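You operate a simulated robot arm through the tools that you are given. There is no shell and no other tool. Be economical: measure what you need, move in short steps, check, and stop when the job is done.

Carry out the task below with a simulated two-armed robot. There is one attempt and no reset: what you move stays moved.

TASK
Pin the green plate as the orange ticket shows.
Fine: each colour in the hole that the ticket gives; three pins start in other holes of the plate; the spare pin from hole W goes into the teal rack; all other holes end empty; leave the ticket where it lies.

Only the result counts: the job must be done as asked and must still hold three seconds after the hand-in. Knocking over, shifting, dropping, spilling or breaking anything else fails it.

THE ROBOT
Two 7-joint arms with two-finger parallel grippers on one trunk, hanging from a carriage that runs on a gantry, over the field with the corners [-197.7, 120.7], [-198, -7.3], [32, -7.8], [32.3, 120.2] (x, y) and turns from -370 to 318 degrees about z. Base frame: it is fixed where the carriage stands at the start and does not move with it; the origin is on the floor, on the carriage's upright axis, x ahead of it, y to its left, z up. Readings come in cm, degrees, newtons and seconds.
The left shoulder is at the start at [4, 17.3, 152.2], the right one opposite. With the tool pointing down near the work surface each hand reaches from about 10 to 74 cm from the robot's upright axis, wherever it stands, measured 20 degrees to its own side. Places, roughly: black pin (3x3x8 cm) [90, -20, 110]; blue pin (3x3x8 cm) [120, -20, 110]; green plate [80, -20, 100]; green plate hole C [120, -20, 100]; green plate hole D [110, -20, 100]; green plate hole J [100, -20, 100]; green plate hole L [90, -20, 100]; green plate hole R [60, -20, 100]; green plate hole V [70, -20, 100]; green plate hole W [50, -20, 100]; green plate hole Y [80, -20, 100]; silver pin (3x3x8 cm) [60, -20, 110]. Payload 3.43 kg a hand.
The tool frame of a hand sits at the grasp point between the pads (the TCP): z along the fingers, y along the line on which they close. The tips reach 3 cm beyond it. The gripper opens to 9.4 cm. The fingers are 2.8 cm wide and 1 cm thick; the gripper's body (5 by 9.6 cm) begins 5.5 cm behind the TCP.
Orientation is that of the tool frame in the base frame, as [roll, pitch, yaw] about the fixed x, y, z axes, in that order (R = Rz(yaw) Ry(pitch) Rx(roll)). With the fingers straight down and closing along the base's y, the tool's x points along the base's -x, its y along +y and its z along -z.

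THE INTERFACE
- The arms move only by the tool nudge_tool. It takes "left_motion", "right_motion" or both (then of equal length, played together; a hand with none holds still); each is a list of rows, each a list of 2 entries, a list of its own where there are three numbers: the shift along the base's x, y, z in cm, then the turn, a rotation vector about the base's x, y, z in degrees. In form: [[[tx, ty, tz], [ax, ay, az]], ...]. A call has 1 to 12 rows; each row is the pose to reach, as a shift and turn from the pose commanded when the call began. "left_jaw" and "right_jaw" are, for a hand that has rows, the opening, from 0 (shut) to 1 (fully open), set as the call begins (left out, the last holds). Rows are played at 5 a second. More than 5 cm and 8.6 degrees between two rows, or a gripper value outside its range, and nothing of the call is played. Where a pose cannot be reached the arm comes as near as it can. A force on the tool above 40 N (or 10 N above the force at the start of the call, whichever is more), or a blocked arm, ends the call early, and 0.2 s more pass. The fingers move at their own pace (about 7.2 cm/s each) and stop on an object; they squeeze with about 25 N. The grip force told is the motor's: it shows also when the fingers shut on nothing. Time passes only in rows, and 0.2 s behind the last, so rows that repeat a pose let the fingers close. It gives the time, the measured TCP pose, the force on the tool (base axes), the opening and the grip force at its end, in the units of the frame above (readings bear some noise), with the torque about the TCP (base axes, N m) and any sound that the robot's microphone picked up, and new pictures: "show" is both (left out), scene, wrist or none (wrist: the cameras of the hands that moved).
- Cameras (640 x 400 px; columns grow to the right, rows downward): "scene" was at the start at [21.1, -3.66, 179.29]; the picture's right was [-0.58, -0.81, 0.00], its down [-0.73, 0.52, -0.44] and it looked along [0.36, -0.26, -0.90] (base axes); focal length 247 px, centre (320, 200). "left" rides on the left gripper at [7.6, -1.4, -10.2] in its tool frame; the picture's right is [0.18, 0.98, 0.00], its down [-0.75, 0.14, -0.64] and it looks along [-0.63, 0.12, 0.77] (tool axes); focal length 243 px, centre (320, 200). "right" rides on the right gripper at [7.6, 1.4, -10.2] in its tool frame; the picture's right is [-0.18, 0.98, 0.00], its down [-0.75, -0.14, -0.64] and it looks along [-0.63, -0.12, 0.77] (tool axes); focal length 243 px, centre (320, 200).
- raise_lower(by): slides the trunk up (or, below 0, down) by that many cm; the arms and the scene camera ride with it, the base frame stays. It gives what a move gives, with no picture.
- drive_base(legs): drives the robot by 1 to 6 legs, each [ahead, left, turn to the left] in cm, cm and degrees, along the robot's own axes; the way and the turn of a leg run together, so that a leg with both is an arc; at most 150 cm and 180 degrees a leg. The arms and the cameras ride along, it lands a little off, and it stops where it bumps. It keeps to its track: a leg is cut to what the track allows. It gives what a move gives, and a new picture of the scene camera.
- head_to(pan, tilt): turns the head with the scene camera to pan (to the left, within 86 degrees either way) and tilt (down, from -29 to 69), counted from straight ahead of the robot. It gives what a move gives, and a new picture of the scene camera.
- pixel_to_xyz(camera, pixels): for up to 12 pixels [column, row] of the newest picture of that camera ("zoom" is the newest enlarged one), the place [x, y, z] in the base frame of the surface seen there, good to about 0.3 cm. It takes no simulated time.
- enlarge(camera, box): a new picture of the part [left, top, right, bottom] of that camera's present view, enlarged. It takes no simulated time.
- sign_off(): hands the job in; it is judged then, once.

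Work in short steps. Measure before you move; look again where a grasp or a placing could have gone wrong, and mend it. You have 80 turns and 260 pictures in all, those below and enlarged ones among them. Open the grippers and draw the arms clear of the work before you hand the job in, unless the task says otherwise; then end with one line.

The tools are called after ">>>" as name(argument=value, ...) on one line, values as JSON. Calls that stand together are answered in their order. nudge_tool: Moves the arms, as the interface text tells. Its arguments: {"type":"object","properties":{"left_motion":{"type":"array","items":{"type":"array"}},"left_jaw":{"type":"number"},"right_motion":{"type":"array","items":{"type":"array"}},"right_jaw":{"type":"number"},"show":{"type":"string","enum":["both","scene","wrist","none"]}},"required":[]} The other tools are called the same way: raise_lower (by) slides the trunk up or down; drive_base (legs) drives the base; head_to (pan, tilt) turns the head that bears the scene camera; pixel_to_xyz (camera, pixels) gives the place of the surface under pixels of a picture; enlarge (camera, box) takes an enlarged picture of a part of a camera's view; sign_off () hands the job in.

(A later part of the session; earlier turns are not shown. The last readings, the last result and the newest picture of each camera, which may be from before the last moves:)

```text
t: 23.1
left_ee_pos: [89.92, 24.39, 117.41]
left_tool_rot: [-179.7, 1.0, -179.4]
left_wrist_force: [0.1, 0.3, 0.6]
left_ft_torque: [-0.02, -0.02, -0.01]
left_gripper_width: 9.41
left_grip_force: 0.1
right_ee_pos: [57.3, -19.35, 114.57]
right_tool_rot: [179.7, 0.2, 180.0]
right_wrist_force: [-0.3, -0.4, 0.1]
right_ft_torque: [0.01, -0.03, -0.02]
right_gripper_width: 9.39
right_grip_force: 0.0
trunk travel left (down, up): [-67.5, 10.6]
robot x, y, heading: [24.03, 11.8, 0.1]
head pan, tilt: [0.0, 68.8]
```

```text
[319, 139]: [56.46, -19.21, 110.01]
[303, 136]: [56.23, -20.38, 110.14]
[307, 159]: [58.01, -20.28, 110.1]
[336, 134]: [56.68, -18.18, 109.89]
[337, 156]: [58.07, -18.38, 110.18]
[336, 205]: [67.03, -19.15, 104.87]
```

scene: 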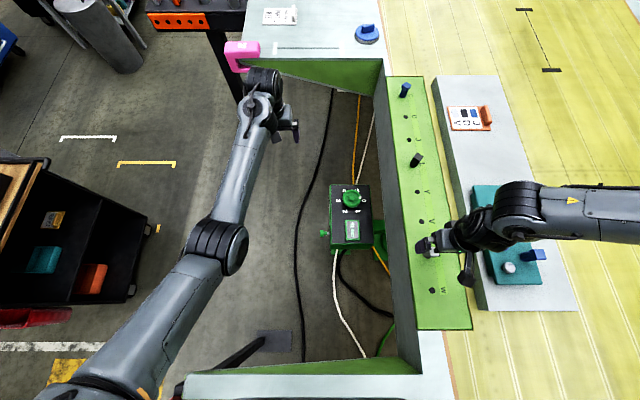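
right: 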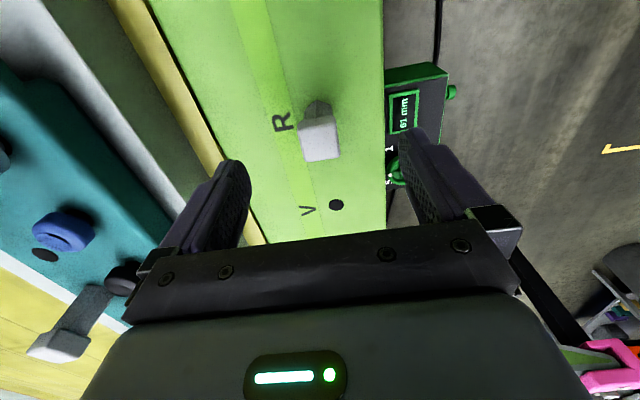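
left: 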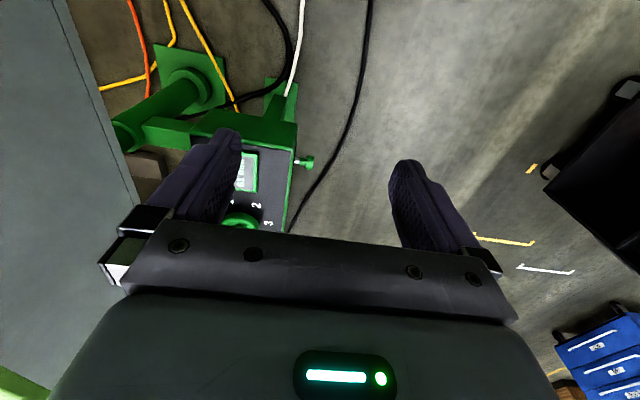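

The head is nearly square-on, with centre at [57.0, −19.3]. I descend and close.

>>> nudge_tool(right_motion=[[[-0.25, 0, -2.5], [0, 0, 0]], [[-0.25, 0, -4.5], [0, 0, 0]], [[-0.25, 0, -5.7], [0, 0, 0]]], show="none")

>>> nudge_tool(right_motion=[[[0, 0, 0], [0, 0, 0]], [[0, 0, 0], [0, 0, 0]], [[0, 0, 0], [0, 0, 0]], [[0, 0, 0], [0, 0, 0]], [[0, 0, 0], [0, 0, 0]]], right_jaw=0, show="wrist")

```text
t: 23.9
left_ee_pos: [90.03, 24.38, 117.28]
left_tool_rot: [-179.6, 1.0, -179.7]
left_wrist_force: [0.6, 0.2, 0.0]
left_ft_torque: [0.0, -0.03, 0.01]
left_gripper_width: 9.42
left_grip_force: 0.0
right_ee_pos: [56.98, -19.38, 108.92]
right_tool_rot: [179.7, 0.1, -180.0]
right_wrist_force: [-0.5, -0.8, 0.2]
right_ft_torque: [-0.01, 0.02, 0.01]
right_gripper_width: 9.4
right_grip_force: 0.1
trunk travel left (down, up): [-67.5, 10.6]
robot x, y, heading: [23.69, 11.88, 0.0]
head pan, tilt: [0.0, 68.8]
```

```text
t: 25.1
left_ee_pos: [89.95, 24.41, 117.24]
left_tool_rot: [-179.6, 1.0, -179.6]
left_wrist_force: [-1.4, 1.0, 0.1]
left_ft_torque: [-0.01, 0.01, 0.01]
left_gripper_width: 9.4
left_grip_force: 0.1
right_ee_pos: [57.07, -19.28, 108.91]
right_tool_rot: [179.9, 0.1, 180.0]
right_wrist_force: [-0.5, 0.1, 0.1]
right_ft_torque: [0.0, -0.01, -0.01]
right_gripper_width: 2.98
right_grip_force: 24.8
trunk travel left (down, up): [-67.5, 10.6]
robot x, y, heading: [24.23, 12.3, 0.1]
head pan, tilt: [0.0, 68.8]
```

right: 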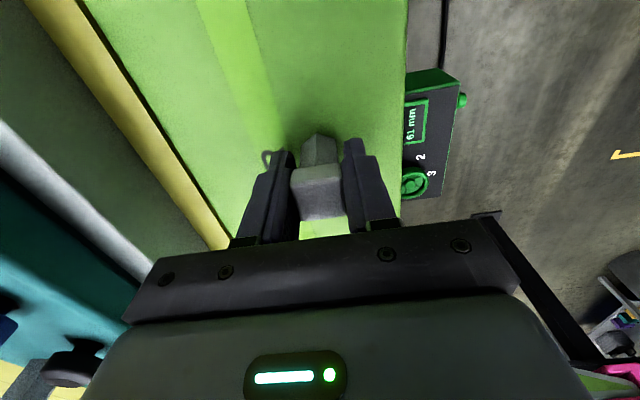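

Gripped. I lift 6 cm, carry it 10 cm ahead to V at [67.0, −19.3], and stop about 0.5 cm above the hole to check.

>>> nudge_tool(right_motion=[[[0, 0, 2], [0, 0, 0]], [[0, 0, 4.5], [0, 0, 0]], [[2, 0, 6], [0, 0, 0]], [[5, 0, 6], [0, 0, 0]], [[8, 0, 6], [0, 0, 0]], [[9.95, 0, 5], [0, 0, 0]], [[9.95, 0, 3.4], [0, 0, 0]], [[9.95, 0, 3.4], [0, 0, 0]]], show="wrist")

>>> enlarge(camera="right", box=[280, 90, 360, 160])

```text
t: 26.9
left_ee_pos: [89.92, 24.41, 117.31]
left_tool_rot: [-179.6, 1.0, -179.5]
left_wrist_force: [0.2, 0.1, -0.2]
left_ft_torque: [0.02, 0.01, 0.01]
left_gripper_width: 9.39
left_grip_force: 0.1
right_ee_pos: [67.06, -19.4, 112.25]
right_tool_rot: [179.8, 0.1, -180.0]
right_wrist_force: [0.1, 0.2, -0.5]
right_ft_torque: [-0.02, 0.02, -0.01]
right_gripper_width: 2.99
right_grip_force: 24.8
trunk travel left (down, up): [-67.5, 10.6]
robot x, y, heading: [23.72, 12.4, 0.1]
head pan, tilt: [0.0, 68.8]
```

right: 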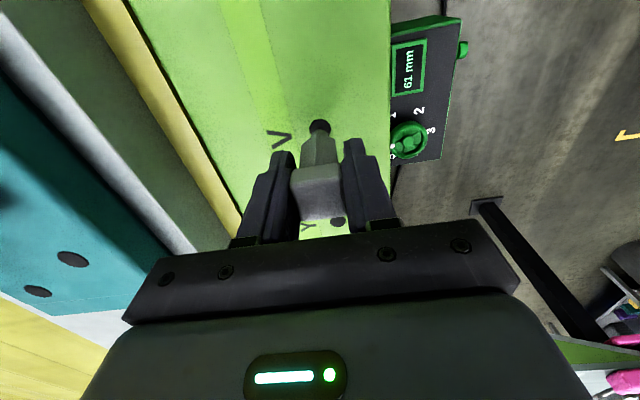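

```text
5.71 times, centred on (320, 125) of right
```

zoom: 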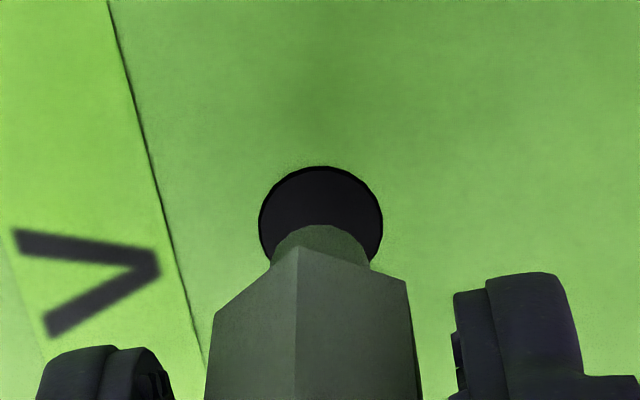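

The peg sits over the hole just as it did at the rack. I lower it in.

>>> nudge_tool(right_motion=[[[-0.05, 0, -0.7], [0, 0, 0]], [[-0.05, 0, -1.4], [0, 0, 0]], [[-0.05, 0, -2.1], [0, 0, 0]], [[-0.05, 0, -2.8], [0, 0, 0]], [[-0.05, 0, -3.35], [0, 0, 0]]], show="wrist")

```text
t: 28.1
left_ee_pos: [90.03, 24.58, 117.38]
left_tool_rot: [-179.7, 1.1, -179.5]
left_wrist_force: [-0.4, -0.2, -0.2]
left_ft_torque: [0.01, 0.01, -0.02]
left_gripper_width: 9.39
left_grip_force: 0.0
right_ee_pos: [66.81, -19.56, 109.99]
right_tool_rot: [179.5, 0.4, 179.9]
right_wrist_force: [5.0, 6.0, 3.2]
right_ft_torque: [0.25, -0.29, -0.04]
right_gripper_width: 2.94
right_grip_force: 25.4
right hand out of reach, approached as far as the arm can: row 4, 5
trunk travel left (down, up): [-67.5, 10.6]
robot x, y, heading: [24.09, 12.28, -0.1]
head pan, tilt: [0.0, 68.8]
```

right: 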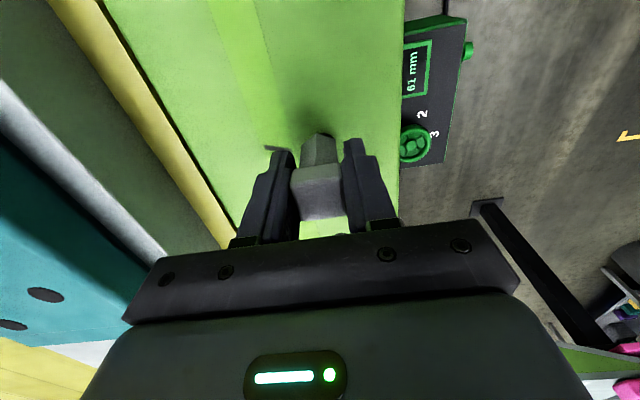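

The arm hit its limit 1.1 cm short and drifted sideways slightly. I ease back up a little to remove the side load, then finish with the trunk.

>>> nudge_tool(right_motion=[[[0, 0, 0.8], [0, 0, 0]], [[0, 0, 1.25], [0, 0, 0]], [[0, 0, 1.25], [0, 0, 0]]], show="none")

```text
t: 28.9
left_ee_pos: [89.99, 24.4, 117.28]
left_tool_rot: [-179.7, 1.1, -179.6]
left_wrist_force: [-0.1, 0.2, -0.1]
left_ft_torque: [0.02, 0.01, 0.02]
left_gripper_width: 9.39
left_grip_force: 0.0
right_ee_pos: [66.5, -19.92, 111.14]
right_tool_rot: [179.7, 0.0, 180.0]
right_wrist_force: [0.7, -0.5, 4.7]
right_ft_torque: [0.07, -0.08, -0.01]
right_gripper_width: 2.99
right_grip_force: 25.0
trunk travel left (down, up): [-67.5, 10.6]
robot x, y, heading: [24.03, 12.04, -0.1]
head pan, tilt: [0.0, 68.8]
```

The hand is now 0.5 cm off sideways, so I raise clear of the hole and re-centre on V.

>>> nudge_tool(right_motion=[[[0, 0, 1.2], [0, 0, 0]], [[0.5, 0.57, 1.2], [0, 0, 0]], [[0.5, 0.57, 1.2], [0, 0, 0]]], show="wrist")

>>> enlarge(camera="right", box=[280, 90, 360, 160])

```text
t: 29.7
left_ee_pos: [89.91, 24.42, 117.38]
left_tool_rot: [-179.6, 1.0, -179.6]
left_wrist_force: [0.7, 0.8, -1.2]
left_ft_torque: [-0.03, 0.01, 0.01]
left_gripper_width: 9.38
left_grip_force: 0.1
right_ee_pos: [67.03, -19.26, 112.37]
right_tool_rot: [179.7, 0.1, -180.0]
right_wrist_force: [0.1, -0.5, -1.2]
right_ft_torque: [0.0, 0.0, 0.02]
right_gripper_width: 2.97
right_grip_force: 24.9
trunk travel left (down, up): [-67.5, 10.6]
robot x, y, heading: [24.14, 12.16, 0.0]
head pan, tilt: [0.0, 68.8]
```

right: 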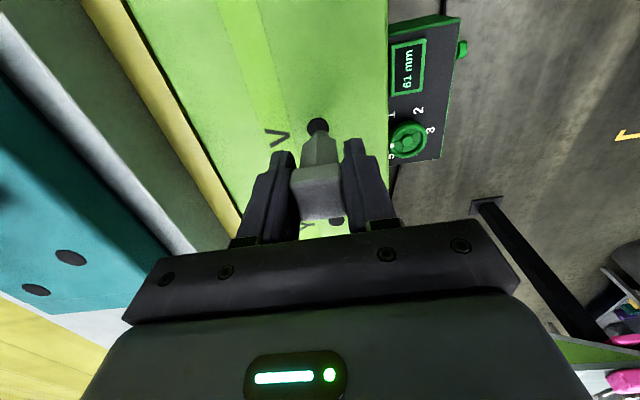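

```text
5.71 times, centred on (320, 125) of right
```

zoom: 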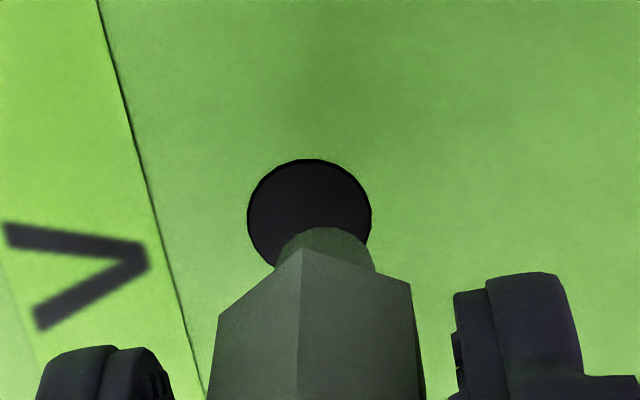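

The peg is about 0.15 cm to +y; I correct that. I then lower with the trunk, so that the arm's joints stay put.

>>> nudge_tool(right_motion=[[[-0.03, -0.14, 0], [0, 0, 0]], [[-0.03, -0.14, 0], [0, 0, 0]]], show="none")

>>> raise_lower(by=-1.5)

>>> enlarge(camera="right", box=[280, 90, 360, 160])

```text
t: 30.3
left_ee_pos: [89.86, 24.31, 117.25]
left_tool_rot: [-179.8, 1.0, -179.6]
left_wrist_force: [0.8, 0.3, -0.6]
left_ft_torque: [0.0, 0.03, 0.01]
left_gripper_width: 9.41
left_grip_force: 0.0
right_ee_pos: [66.99, -19.31, 112.44]
right_tool_rot: [179.6, 0.1, 180.0]
right_wrist_force: [0.5, 0.5, -0.7]
right_ft_torque: [-0.01, 0.0, -0.01]
right_gripper_width: 3.02
right_grip_force: 24.7
trunk travel left (down, up): [-67.5, 10.6]
robot x, y, heading: [24.02, 12.31, -0.0]
head pan, tilt: [0.0, 68.8]
```

```text
t: 30.9
left_ee_pos: [89.95, 24.4, 115.86]
left_tool_rot: [-179.7, 0.9, -179.6]
left_wrist_force: [0.9, 0.6, -0.3]
left_ft_torque: [-0.02, -0.03, 0.03]
left_gripper_width: 9.41
left_grip_force: 0.0
right_ee_pos: [67.05, -19.32, 110.8]
right_tool_rot: [179.6, 0.1, -180.0]
right_wrist_force: [0.7, -0.8, -1.0]
right_ft_torque: [-0.01, -0.03, -0.01]
right_gripper_width: 3.0
right_grip_force: 25.3
trunk travel left (down, up): [-66.0, 12.1]
robot x, y, heading: [23.83, 12.12, -0.0]
head pan, tilt: [0.0, 68.8]
```

```text
5.71 times, centred on (320, 125) of right
```

zoom: 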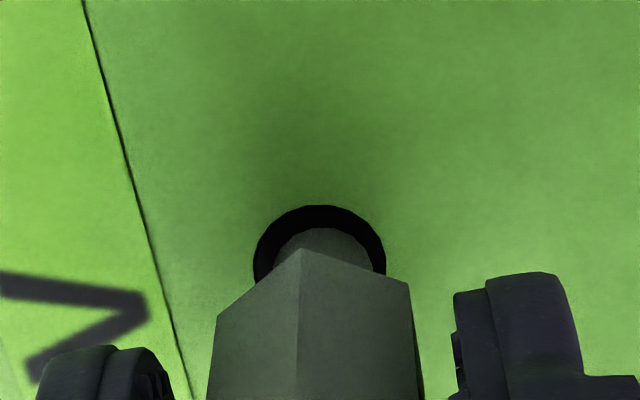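

The peg is inside the hole and free of force. I lower the rest.

>>> raise_lower(by=-1.85)

>>> enlarge(camera="right", box=[260, 90, 380, 230])

```text
t: 31.5
left_ee_pos: [89.94, 24.43, 114.06]
left_tool_rot: [-179.7, 1.0, -179.5]
left_wrist_force: [-0.1, 0.1, 0.6]
left_ft_torque: [-0.02, 0.0, 0.0]
left_gripper_width: 9.41
left_grip_force: 0.0
right_ee_pos: [67.0, -19.39, 109.15]
right_tool_rot: [179.8, 0.1, 180.0]
right_wrist_force: [0.2, -0.7, -0.9]
right_ft_torque: [-0.02, -0.03, -0.03]
right_gripper_width: 2.96
right_grip_force: 24.6
trunk travel left (down, up): [-64.2, 13.9]
robot x, y, heading: [24.1, 12.47, -0.0]
head pan, tilt: [0.0, 68.8]
```

```text
2.86 times, centred on (320, 160) of right
```

zoom: 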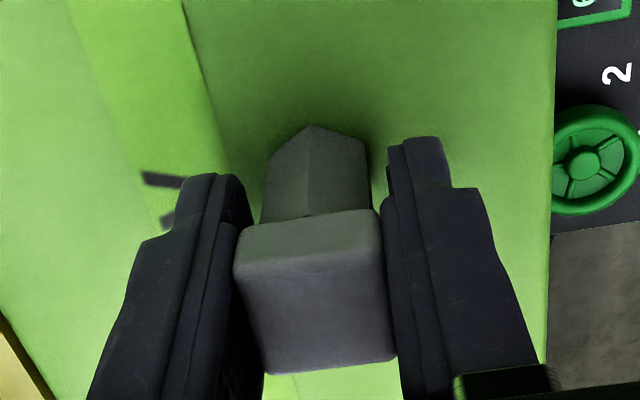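

Seated to within a few tenths of a millimetre of the other pins. I release and lift straight up.

>>> nudge_tool(right_motion=[[[0, 0, 0], [0, 0, 0]], [[0, 0, 0], [0, 0, 0]], [[0, 0, 0], [0, 0, 0]], [[0, 0, 3], [0, 0, 0]], [[0, 0, 7], [0, 0, 0]], [[0, 0, 10], [0, 0, 0]]], right_jaw=0.7)

>>> enlarge(camera="scene", box=[380, 60, 580, 330])

```text
t: 32.9
left_ee_pos: [89.88, 24.49, 113.96]
left_tool_rot: [-179.6, 1.0, -179.6]
left_wrist_force: [0.4, -1.4, 0.0]
left_ft_torque: [0.05, 0.0, 0.01]
left_gripper_width: 9.39
left_grip_force: 0.0
right_ee_pos: [67.06, -19.23, 118.89]
right_tool_rot: [179.7, 0.1, 180.0]
right_wrist_force: [0.8, 0.2, -1.1]
right_ft_torque: [0.01, 0.01, -0.04]
right_gripper_width: 6.6
right_grip_force: 0.1
trunk travel left (down, up): [-64.2, 13.9]
robot x, y, heading: [24.07, 12.11, 0.0]
head pan, tilt: [0.0, 68.8]
```

scene: 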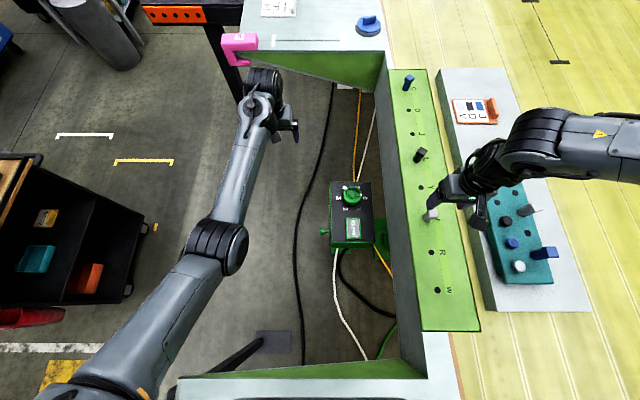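
right: 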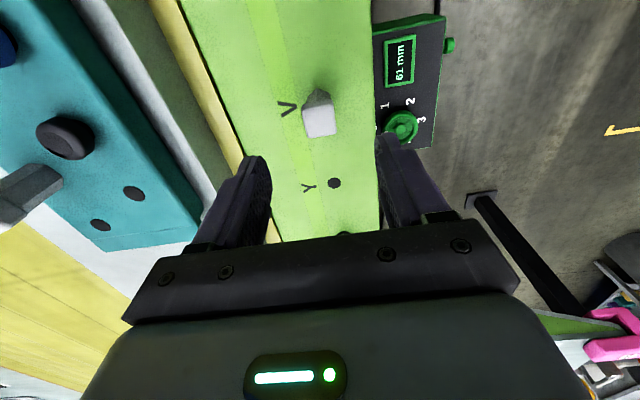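

```text
1.48 times, centred on (480, 195) of scene
```

zoom: 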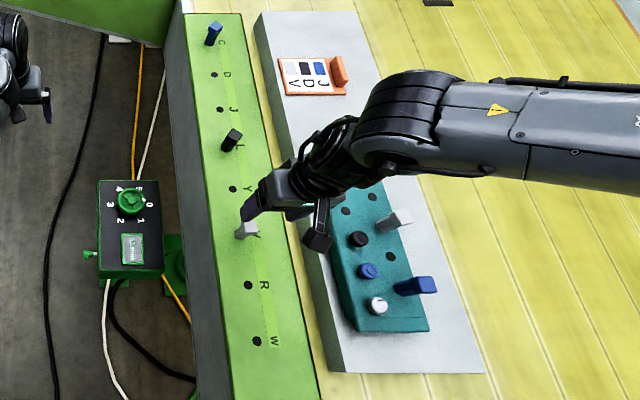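

Silver stands in V. I raise both hands a bit, then drive to the front limit and to the right for the far pins.

>>> nudge_tool(right_motion=[[[0, 0, 4], [0, 0, 0]], [[0, 0, 8], [0, 0, 0]]], left_motion=[[[-2, 0, 4], [0, 0, 0]], [[-4, 0, 8], [0, 0, 0]]], show="none")

>>> drive_base(legs=[[7.6, 0, 0], [0, -13, 0]])

```text
t: 33.4
left_ee_pos: [88.81, 24.46, 117.18]
left_tool_rot: [-179.4, 2.6, -179.3]
left_wrist_force: [8.9, -18.2, -25.7]
left_ft_torque: [2.26, -1.16, 1.7]
left_gripper_width: 9.41
left_grip_force: 0.0
left hand out of reach, approached as far as the arm can: row 2
right_ee_pos: [66.98, -19.22, 122.18]
right_tool_rot: [179.7, 0.0, 179.9]
right_wrist_force: [0.0, 0.7, -1.5]
right_ft_torque: [-0.02, -0.02, 0.01]
right_gripper_width: 6.59
right_grip_force: 0.1
trunk travel left (down, up): [-64.2, 13.9]
robot x, y, heading: [23.57, 11.88, 0.1]
head pan, tilt: [0.0, 68.8]
stopped in row 2 (left hand): the force on the tool passed its limit at 170 N (the readings are from after the stop); the commanded pose is now the measured one
```

```text
t: 34.2
left_ee_pos: [91.13, 24.15, 117.16]
left_tool_rot: [-179.4, 2.5, -179.2]
left_wrist_force: [3.1, -5.5, -10.0]
left_ft_torque: [0.68, -0.47, 0.53]
left_gripper_width: 9.38
left_grip_force: 0.0
right_ee_pos: [69.18, -19.42, 122.13]
right_tool_rot: [179.6, 0.0, -180.0]
right_wrist_force: [0.2, 0.4, -0.7]
right_ft_torque: [-0.03, -0.03, -0.01]
right_gripper_width: 6.59
right_grip_force: 0.1
trunk travel left (down, up): [-64.2, 13.9]
robot x, y, heading: [26.37, 12.29, -0.0]
head pan, tilt: [0.0, 68.8]
stopped in leg 1: the force on the tool passed its limit at 43 N (the readings are from after the stop); the commanded pose is now the measured one
```

scene: 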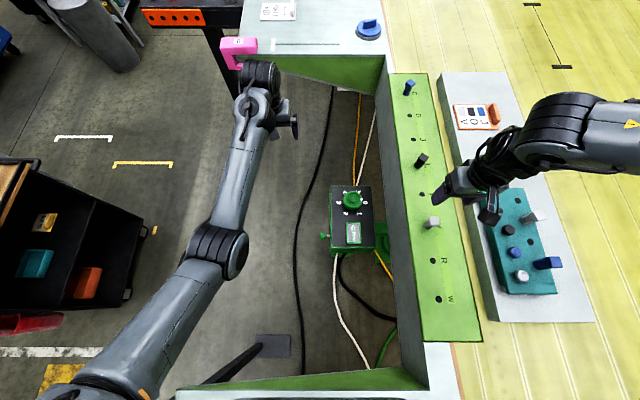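

The left hand again touched its own forearm when going up and back. I ease it ahead and down, then drive on.

>>> nudge_tool(left_motion=[[[1.5, 0, -2], [0, 0, 0]], [[3, 0, -4], [0, 0, 0]], [[3, 0, -4], [0, 0, 0]]], show="none")

>>> drive_base(legs=[[5, 0, 0], [0, -13, 0]])

```text
t: 35.0
left_ee_pos: [94.13, 24.16, 113.16]
left_tool_rot: [-179.4, 2.6, -179.3]
left_wrist_force: [-0.1, 0.2, 0.1]
left_ft_torque: [-0.01, 0.0, 0.0]
left_gripper_width: 9.39
left_grip_force: 0.1
right_ee_pos: [69.27, -19.41, 122.2]
right_tool_rot: [179.6, 0.0, -180.0]
right_wrist_force: [-0.5, 0.4, 0.3]
right_ft_torque: [0.0, 0.02, -0.01]
right_gripper_width: 6.57
right_grip_force: 0.0
trunk travel left (down, up): [-64.2, 13.9]
robot x, y, heading: [26.11, 12.35, -0.1]
head pan, tilt: [0.0, 68.8]
```

```text
t: 36.8
left_ee_pos: [99.23, 10.99, 113.24]
left_tool_rot: [-179.4, 2.6, -179.3]
left_wrist_force: [-0.5, -0.3, -0.7]
left_ft_torque: [0.04, -0.01, 0.03]
left_gripper_width: 9.4
left_grip_force: 0.0
right_ee_pos: [74.15, -32.44, 122.22]
right_tool_rot: [179.7, 0.1, -180.0]
right_wrist_force: [0.9, 0.6, 0.3]
right_ft_torque: [0.01, 0.02, 0.0]
right_gripper_width: 6.57
right_grip_force: 0.0
trunk travel left (down, up): [-64.2, 13.9]
robot x, y, heading: [31.09, -1.07, 0.2]
head pan, tilt: [0.0, 68.8]
```

scene: 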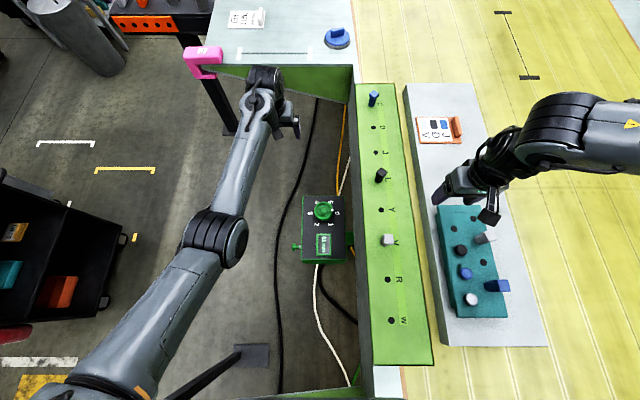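

Now at x 31.1, y −1.1. I move the right hand over L and tilt the tool forward 24° on the way, to gain reach for D.

>>> nudge_tool(right_motion=[[[2, 2.5, 0.5], [0, 0, 0]], [[4.5, 5, 1], [0, -4, 0]], [[7, 7.5, 1], [0, -8, 0]], [[9.5, 10, 1], [0, -12, 0]], [[12, 12, 1], [0, -16, 0]], [[12.9, 13.1, 0], [0, -20, 0]], [[12.9, 13.1, -3], [0, -24, 0]], [[12.9, 13.1, -6], [0, -24, 0]]], right_jaw=0.9)

```text
t: 38.6
left_ee_pos: [99.27, 11.13, 113.21]
left_tool_rot: [-179.4, 2.5, -179.3]
left_wrist_force: [0.3, 0.1, 0.5]
left_ft_torque: [-0.01, -0.02, 0.01]
left_gripper_width: 9.4
left_grip_force: 0.0
right_ee_pos: [85.7, -21.68, 118.17]
right_tool_rot: [179.7, 24.1, 180.0]
right_wrist_force: [-0.4, 0.4, -0.2]
right_ft_torque: [0.04, 0.01, 0.01]
right_gripper_width: 8.47
right_grip_force: 0.0
right hand out of reach, approached as far as the arm can: row 6, 7, 8
trunk travel left (down, up): [-64.2, 13.9]
robot x, y, heading: [31.12, -0.95, -0.0]
head pan, tilt: [0.0, 68.8]
```

scene: 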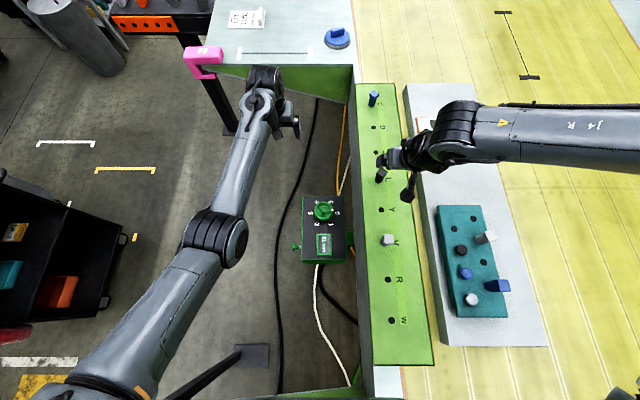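
right: 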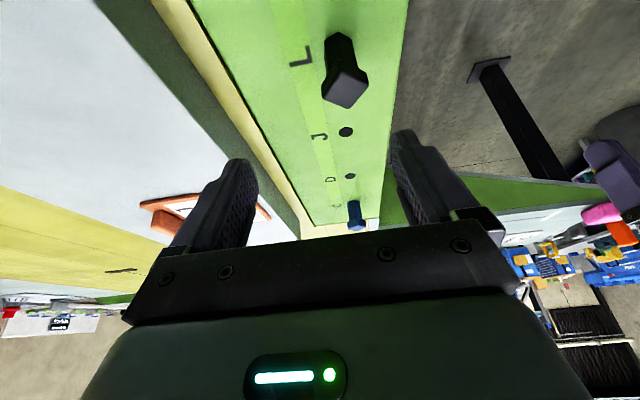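

The wrist limit shows again near L, because the forearm points sideways at mid-range. I test the reach at longer range with a tilted tool by moving ahead at this height toward D, where the arm straightens.

>>> nudge_tool(right_motion=[[[4, 0.5, 3], [0, 0, 0]], [[8, 1, 3], [0, 0, 0]], [[12, 1.5, 3], [0, 0, 0]], [[16, 2, 3], [0, 0, 0]], [[20, 2.3, 2], [0, 0, 0]], [[20, 2.3, 0], [0, 0, 0]], [[20, 2.3, -2], [0, 0, 0]]])

>>> pixel_to_xyz(camera="scene", pixels=[[280, 398], [330, 398], [375, 398], [420, 398], [500, 398], [240, 360]])

```text
refused: row 1 steps farther than a row can; nothing moved
```

```text
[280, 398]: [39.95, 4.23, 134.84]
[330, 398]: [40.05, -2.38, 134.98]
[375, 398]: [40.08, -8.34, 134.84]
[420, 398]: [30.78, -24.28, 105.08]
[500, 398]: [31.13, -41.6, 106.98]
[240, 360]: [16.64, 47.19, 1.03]
```

The trunk's low front edge shows at z≈135, well over the table, so some lowering is safe. I repeat the move with shorter steps.

>>> nudge_tool(right_motion=[[[2, 0.5, 3], [0, 0, 0]], [[6, 1, 3], [0, 0, 0]], [[10, 1.5, 3], [0, 0, 0]], [[14, 2, 3], [0, 0, 0]], [[18, 2.3, 3], [0, 0, 0]], [[21, 2.3, 2], [0, 0, 0]], [[21, 2.3, 0], [0, 0, 0]], [[21, 2.3, -2], [0, 0, 0]]])

```text
t: 40.4
left_ee_pos: [99.17, 11.03, 113.22]
left_tool_rot: [-179.5, 2.7, -179.3]
left_wrist_force: [0.1, -0.6, 1.2]
left_ft_torque: [0.04, -0.03, 0.0]
left_gripper_width: 9.41
left_grip_force: 0.0
right_ee_pos: [95.55, -26.88, 123.23]
right_tool_rot: [179.7, 24.1, -179.9]
right_wrist_force: [0.1, 0.1, -0.5]
right_ft_torque: [0.0, -0.01, -0.02]
right_gripper_width: 8.45
right_grip_force: 0.1
right hand out of reach, approached as far as the arm can: row 2, 3, 4, 5, 6, 7, 8
trunk travel left (down, up): [-64.2, 13.9]
robot x, y, heading: [30.57, -0.54, -0.0]
head pan, tilt: [0.0, 68.8]
```

scene: 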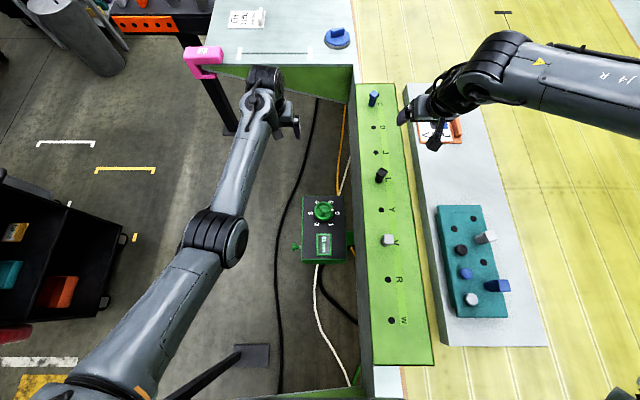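
right: 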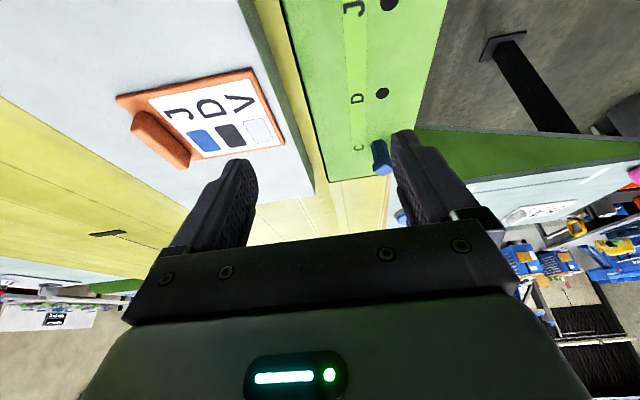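

The wrist can't turn further in this posture. I turn the tool +48° about z in place, which should relieve it and also suits the black head's diamond orientation.

>>> nudge_tool(right_motion=[[[0, 0, 0.5], [0, 0, 8]], [[0, 0, 1], [0, 0, 16]], [[0, 0, 1], [0, 0, 24]], [[0, 0, 1], [0, 0, 32]], [[0, 0, 1], [0, 0, 40]], [[0, 0, 1], [0, 0, 48]], [[2, 2, 1], [0, 0, 48]], [[4.5, 4, 1], [0, 0, 48]], [[7, 6, 1], [0, 0, 48]], [[9, 7.5, 0], [0, 0, 48]], [[11, 7.5, -2], [0, 0, 48]]])

```text
t: 42.8
left_ee_pos: [99.05, 11.27, 113.13]
left_tool_rot: [-179.4, 2.6, -179.3]
left_wrist_force: [-0.6, -0.1, 0.2]
left_ft_torque: [0.0, -0.01, -0.01]
left_gripper_width: 9.39
left_grip_force: 0.0
right_ee_pos: [97.01, -24.25, 125.96]
right_tool_rot: [179.7, 24.1, -131.9]
right_wrist_force: [-0.3, -1.0, 0.3]
right_ft_torque: [-0.04, -0.01, 0.0]
right_gripper_width: 8.46
right_grip_force: 0.1
right hand out of reach, approached as far as the arm can: row 7, 8, 9, 10, 11
trunk travel left (down, up): [-64.2, 13.9]
robot x, y, heading: [31.46, -0.51, -0.3]
head pan, tilt: [0.0, 68.8]
```

scene: 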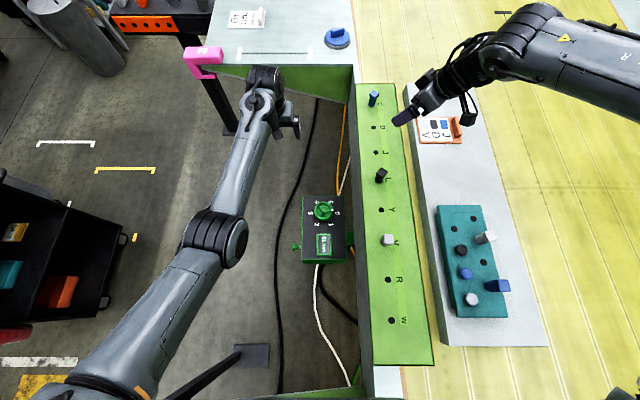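
right: 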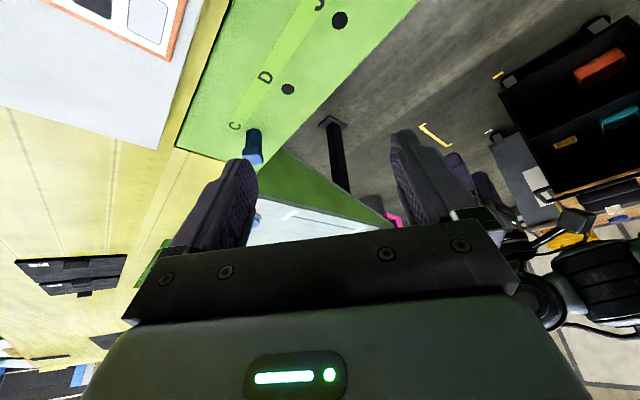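

The right arm's elbow-out posture blocks this whole far zone, while the left arm hangs in a good posture for far reach. I switch to the left arm and turn the robot to the right. First I raise the trunk fully and draw the right hand back.

>>> raise_lower(by=13.5)

>>> nudge_tool(right_motion=[[[-3, -2, 0], [0, 0, -6]], [[-7, -4, 0], [0, 0, -14]], [[-11, -6, 0], [0, 0, -22]], [[-15, -8, 0], [0, 0, -30]], [[-19, -8, 0], [0, 0, -38]], [[-23, -8, 0], [0, 0, -44]], [[-26, -8, 0], [0, 0, -48]]], show="scene")

```text
t: 44.4
left_ee_pos: [99.11, 11.08, 126.77]
left_tool_rot: [-179.4, 2.6, -179.3]
left_wrist_force: [-0.7, 0.1, 0.2]
left_ft_torque: [-0.02, 0.0, -0.03]
left_gripper_width: 9.36
left_grip_force: 0.1
right_ee_pos: [97.07, -24.22, 139.45]
right_tool_rot: [179.7, 24.2, -132.0]
right_wrist_force: [0.6, -0.7, -0.1]
right_ft_torque: [-0.01, -0.01, -0.01]
right_gripper_width: 8.47
right_grip_force: 0.2
trunk travel left (down, up): [-77.7, 0.4]
robot x, y, heading: [31.68, -0.85, 0.1]
head pan, tilt: [0.0, 68.8]
```

```text
t: 46.0
left_ee_pos: [99.28, 11.16, 126.69]
left_tool_rot: [-179.4, 2.6, -179.3]
left_wrist_force: [-0.1, -0.4, 0.4]
left_ft_torque: [-0.01, 0.02, 0.05]
left_gripper_width: 9.39
left_grip_force: 0.1
right_ee_pos: [71.04, -32.13, 139.59]
right_tool_rot: [179.8, 24.0, 179.9]
right_wrist_force: [-0.8, 0.8, 0.1]
right_ft_torque: [0.0, 0.0, -0.03]
right_gripper_width: 8.45
right_grip_force: 0.1
trunk travel left (down, up): [-77.7, 0.4]
robot x, y, heading: [31.06, -0.78, -0.2]
head pan, tilt: [0.0, 68.8]
```

scene: 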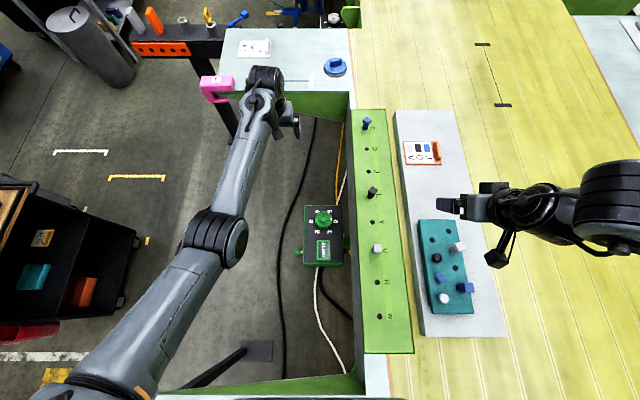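

I turn the robot 30° to the right in place and move it slightly to the right. The left hand then swings over the plate at z≈127.

>>> drive_base(legs=[[0, -4, 0], [0, 0, -30]])

>>> head_to(pan=15, tilt=60)

>>> enlarge(camera="left", box=[0, 0, 640, 400])

```text
t: 48.4
left_ee_pos: [96.13, -28.41, 126.75]
left_tool_rot: [-179.3, 2.6, 150.7]
left_wrist_force: [-0.3, -0.2, 0.1]
left_ft_torque: [-0.03, -0.05, 0.03]
left_gripper_width: 9.38
left_grip_force: 0.0
right_ee_pos: [49.99, -51.71, 139.58]
right_tool_rot: [179.7, 24.1, 150.1]
right_wrist_force: [-0.3, -0.6, 0.1]
right_ft_torque: [-0.03, 0.02, -0.02]
right_gripper_width: 8.43
right_grip_force: 0.1
trunk travel left (down, up): [-77.7, 0.4]
robot x, y, heading: [31.15, -5.19, -30.1]
head pan, tilt: [0.0, 68.8]
```

scene: 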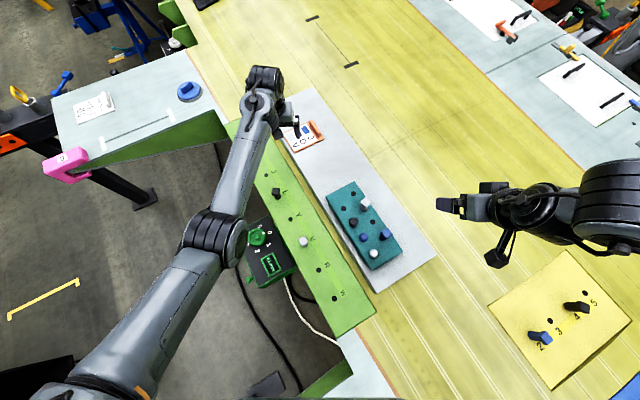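

```text
t: 49.2
left_ee_pos: [96.08, -28.2, 126.75]
left_tool_rot: [-179.4, 2.6, 150.7]
left_wrist_force: [-0.3, -0.3, -0.4]
left_ft_torque: [0.01, 0.01, 0.01]
left_gripper_width: 9.38
left_grip_force: 0.0
right_ee_pos: [50.1, -51.81, 139.54]
right_tool_rot: [179.8, 24.2, 150.0]
right_wrist_force: [1.1, -0.1, 0.1]
right_ft_torque: [0.01, 0.0, -0.01]
right_gripper_width: 8.45
right_grip_force: 0.0
trunk travel left (down, up): [-77.7, 0.4]
robot x, y, heading: [31.27, -5.07, -30.1]
head pan, tilt: [15.0, 60.0]
```

scene: 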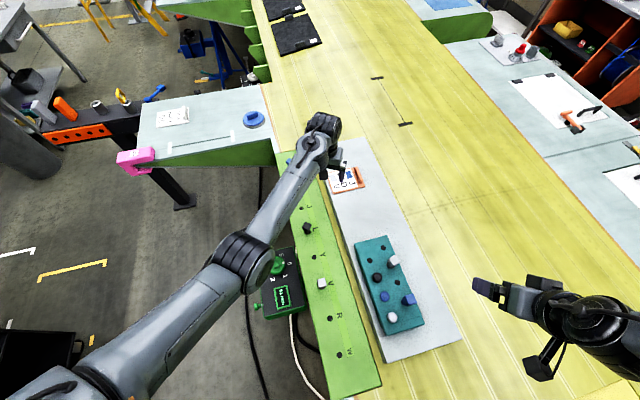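

```text
1.00 times, centred on (320, 200) of left (not enlarged: the box is as wide or as high as the picture)
```

zoom: 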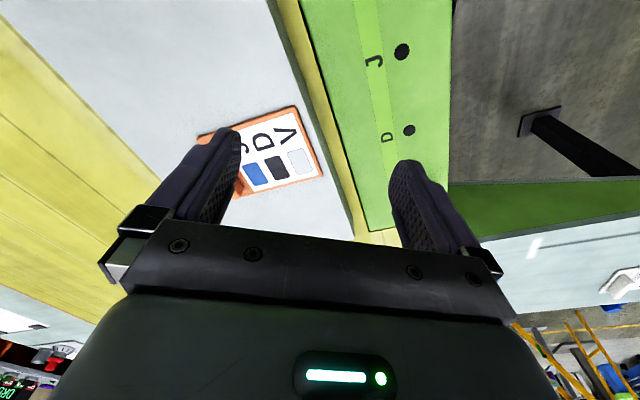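

The left hand is over the ticket side at z≈127. I move it toward C at [116.9, −19.3], at z≈123, tilting the tool forward about its closing axis to test the reach.

>>> nudge_tool(left_motion=[[[2.5, 1, 0], [0, 0, 0]], [[5, 2, 0], [-2.5, -4.4, 0]], [[8, 3.5, 0], [-4.9, -8.7, 0]], [[11, 5, 0], [-7.4, -13, 0]], [[14, 6.5, 0], [-9.8, -17.4, 0]], [[16.5, 8, 0], [-12.2, -21.8, 0]], [[18, 9, -1], [-14.7, -26.1, 0]], [[18, 9, -3], [-14.7, -26.1, 0]]])

```text
t: 51.0
left_ee_pos: [114.08, -19.42, 123.69]
left_tool_rot: [-179.3, 32.6, 150.7]
left_wrist_force: [0.2, -1.3, 0.1]
left_ft_torque: [0.0, -0.02, -0.01]
left_gripper_width: 9.41
left_grip_force: 0.0
right_ee_pos: [50.04, -51.9, 139.63]
right_tool_rot: [179.8, 24.1, 150.0]
right_wrist_force: [-0.2, -0.5, -0.7]
right_ft_torque: [-0.03, 0.0, 0.0]
right_gripper_width: 8.46
right_grip_force: 0.0
trunk travel left (down, up): [-77.7, 0.4]
robot x, y, heading: [31.01, -4.85, -30.2]
head pan, tilt: [15.0, 60.0]
```

scene: 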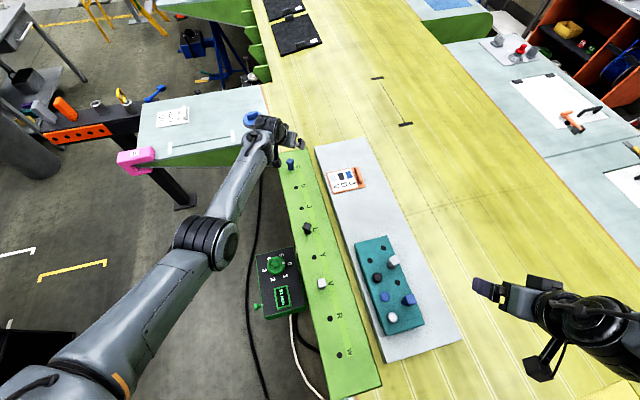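
left: 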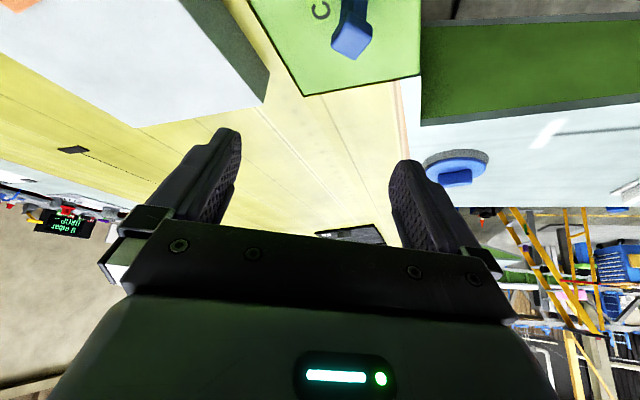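

Full reach, no limit. The blue head shows at (352,40) in the left view and I measure its corners.

>>> enlarge(camera="left", box=[300, 0, 400, 70])

>>> enlarge(camera="scene", box=[260, 140, 340, 190])

>>> pixel_to_xyz(camera="scene", pixels=[[290, 162], [296, 187], [302, 209], [307, 228]])

```text
5.71 times, centred on (350, 35) of left
```

zoom: 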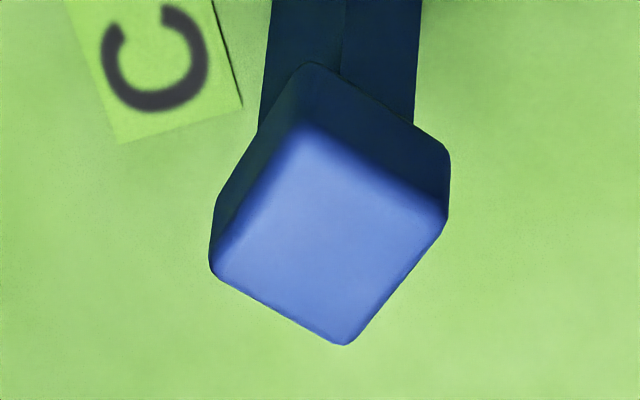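

```text
8.00 times, centred on (300, 165) of scene
```

zoom: 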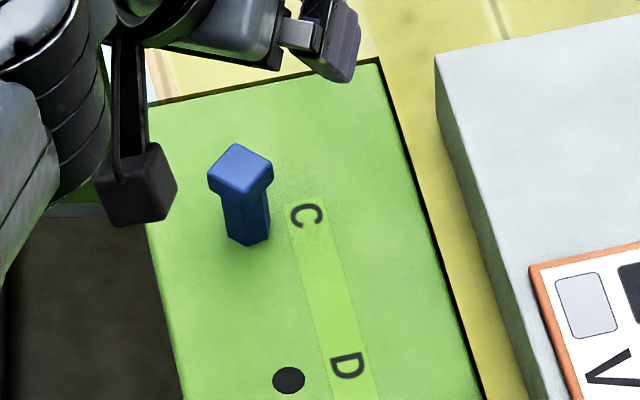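

```text
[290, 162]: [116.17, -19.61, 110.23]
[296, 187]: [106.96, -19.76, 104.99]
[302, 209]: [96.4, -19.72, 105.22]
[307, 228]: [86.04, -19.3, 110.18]
```

I map the head's top-face corners for its yaw.

>>> pixel_to_xyz(camera="left", pixels=[[353, 57], [334, 46], [368, 39], [350, 27], [351, 42]])

```text
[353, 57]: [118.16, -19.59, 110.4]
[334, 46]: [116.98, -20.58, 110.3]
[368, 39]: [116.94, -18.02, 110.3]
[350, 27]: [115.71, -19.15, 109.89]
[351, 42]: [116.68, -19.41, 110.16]
```

The head's centre is at [116.95, −19.3] with faces at about 41°. I turn the tool −20° about z so the pads meet the faces, and come down to z≈115.

>>> nudge_tool(left_motion=[[[1, 0, -2], [0, 0, -6]], [[2, 0.1, -4], [0, 0, -12]], [[2.87, 0.12, -6.5], [0, 0, -18]], [[2.87, 0.12, -8.5], [0, 0, -20]], [[2.87, 0.12, -8.5], [0, 0, -20]]], left_jaw=1)

>>> enlarge(camera="scene", box=[240, 110, 340, 180])

```text
t: 52.2
left_ee_pos: [112.85, -16.96, 117.02]
left_tool_rot: [-179.4, 32.5, 130.9]
left_wrist_force: [-0.2, 0.1, 0.4]
left_ft_torque: [-0.01, 0.0, 0.01]
left_gripper_width: 9.39
left_grip_force: 0.0
left hand out of reach, approached as far as the arm can: row 1, 2, 3, 4, 5
right_ee_pos: [49.95, -51.81, 139.62]
right_tool_rot: [179.7, 24.1, 150.0]
right_wrist_force: [0.6, -0.2, -0.7]
right_ft_torque: [-0.03, 0.01, -0.01]
right_gripper_width: 8.46
right_grip_force: 0.0
trunk travel left (down, up): [-77.7, 0.4]
robot x, y, heading: [31.16, -5.09, -30.2]
head pan, tilt: [15.0, 60.0]
```

scene: 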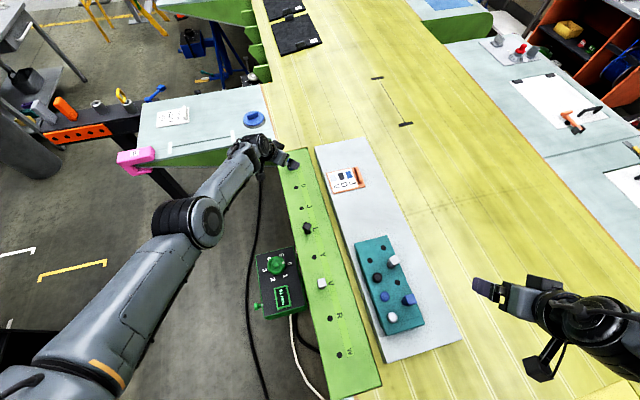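
left: 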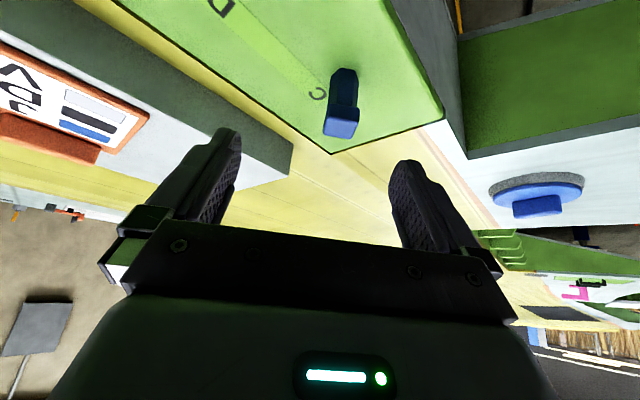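

```text
5.71 times, centred on (290, 145) of scene
```

zoom: 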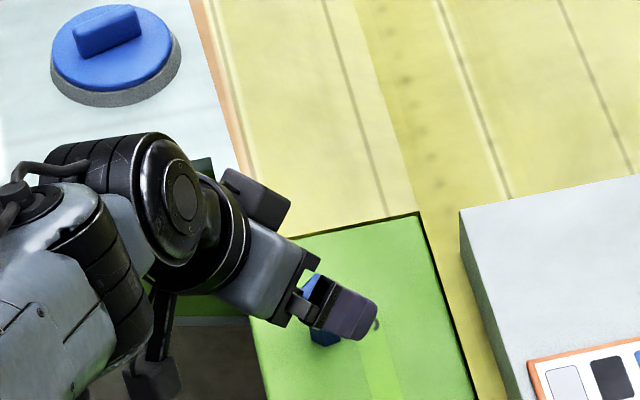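

The reach falls short by about 4 cm with the shoulder so high. I raise the hand relative to the trunk and then lower the trunk, so the arm becomes more level.

>>> nudge_tool(left_motion=[[[0, 0, 4], [0, 0, 0]], [[0, 0, 8], [0, 0, 0]], [[0, 0, 12], [0, 0, 0]], [[0.5, 0, 15], [0, 0, 0]]], show="none")

>>> raise_lower(by=-14)

>>> nudge_tool(left_motion=[[[1.5, -1, 0], [0, 0, 0]], [[2.8, -1.8, 0], [0, 0, 0]], [[3.6, -2.34, -0.5], [0, 0, 0]], [[3.6, -2.34, -1.5], [0, 0, 0]]])

```text
t: 53.2
left_ee_pos: [113.54, -17.03, 132.28]
left_tool_rot: [-179.2, 32.5, 130.7]
left_wrist_force: [-0.6, 0.5, -1.0]
left_ft_torque: [-0.01, 0.03, -0.02]
left_gripper_width: 9.39
left_grip_force: 0.1
right_ee_pos: [49.99, -51.85, 139.63]
right_tool_rot: [179.7, 24.1, 150.0]
right_wrist_force: [0.0, -0.4, 0.1]
right_ft_torque: [0.02, -0.04, -0.01]
right_gripper_width: 8.48
right_grip_force: 0.0
trunk travel left (down, up): [-77.7, 0.4]
robot x, y, heading: [31.25, -4.84, -30.1]
head pan, tilt: [15.0, 60.0]
```

```text
t: 54.8
left_ee_pos: [113.59, -17.13, 118.32]
left_tool_rot: [-179.2, 32.6, 130.7]
left_wrist_force: [-0.9, -0.6, -0.2]
left_ft_torque: [0.02, -0.04, 0.0]
left_gripper_width: 9.4
left_grip_force: 0.0
right_ee_pos: [50.01, -51.83, 125.55]
right_tool_rot: [179.8, 24.1, 150.0]
right_wrist_force: [0.0, -0.4, 0.1]
right_ft_torque: [0.0, -0.01, 0.01]
right_gripper_width: 8.46
right_grip_force: 0.1
trunk travel left (down, up): [-63.7, 14.4]
robot x, y, heading: [30.64, -4.73, -29.9]
head pan, tilt: [15.0, 60.0]
```

```text
t: 55.8
left_ee_pos: [117.29, -19.32, 117.83]
left_tool_rot: [180.0, 33.4, 130.7]
left_wrist_force: [-0.6, 0.1, 0.4]
left_ft_torque: [0.01, 0.0, -0.03]
left_gripper_width: 9.37
left_grip_force: 0.1
left hand out of reach, approached as far as the arm can: row 3, 4
right_ee_pos: [50.03, -51.85, 125.55]
right_tool_rot: [179.8, 24.1, 149.9]
right_wrist_force: [-0.2, -0.5, -0.5]
right_ft_torque: [-0.03, 0.01, 0.01]
right_gripper_width: 8.45
right_grip_force: 0.0
trunk travel left (down, up): [-63.7, 14.4]
robot x, y, heading: [31.09, -4.87, -30.0]
head pan, tilt: [15.0, 60.0]
```

scene: 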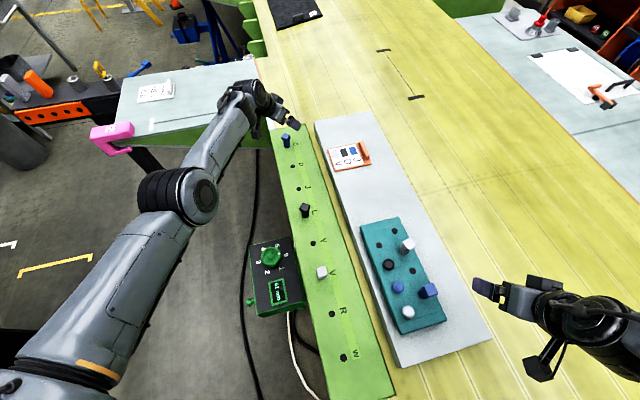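
left: 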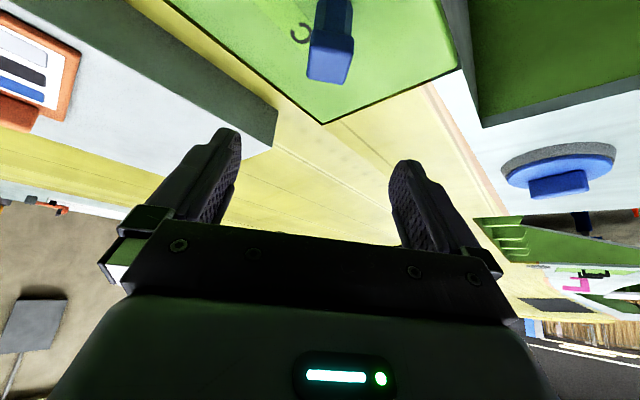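

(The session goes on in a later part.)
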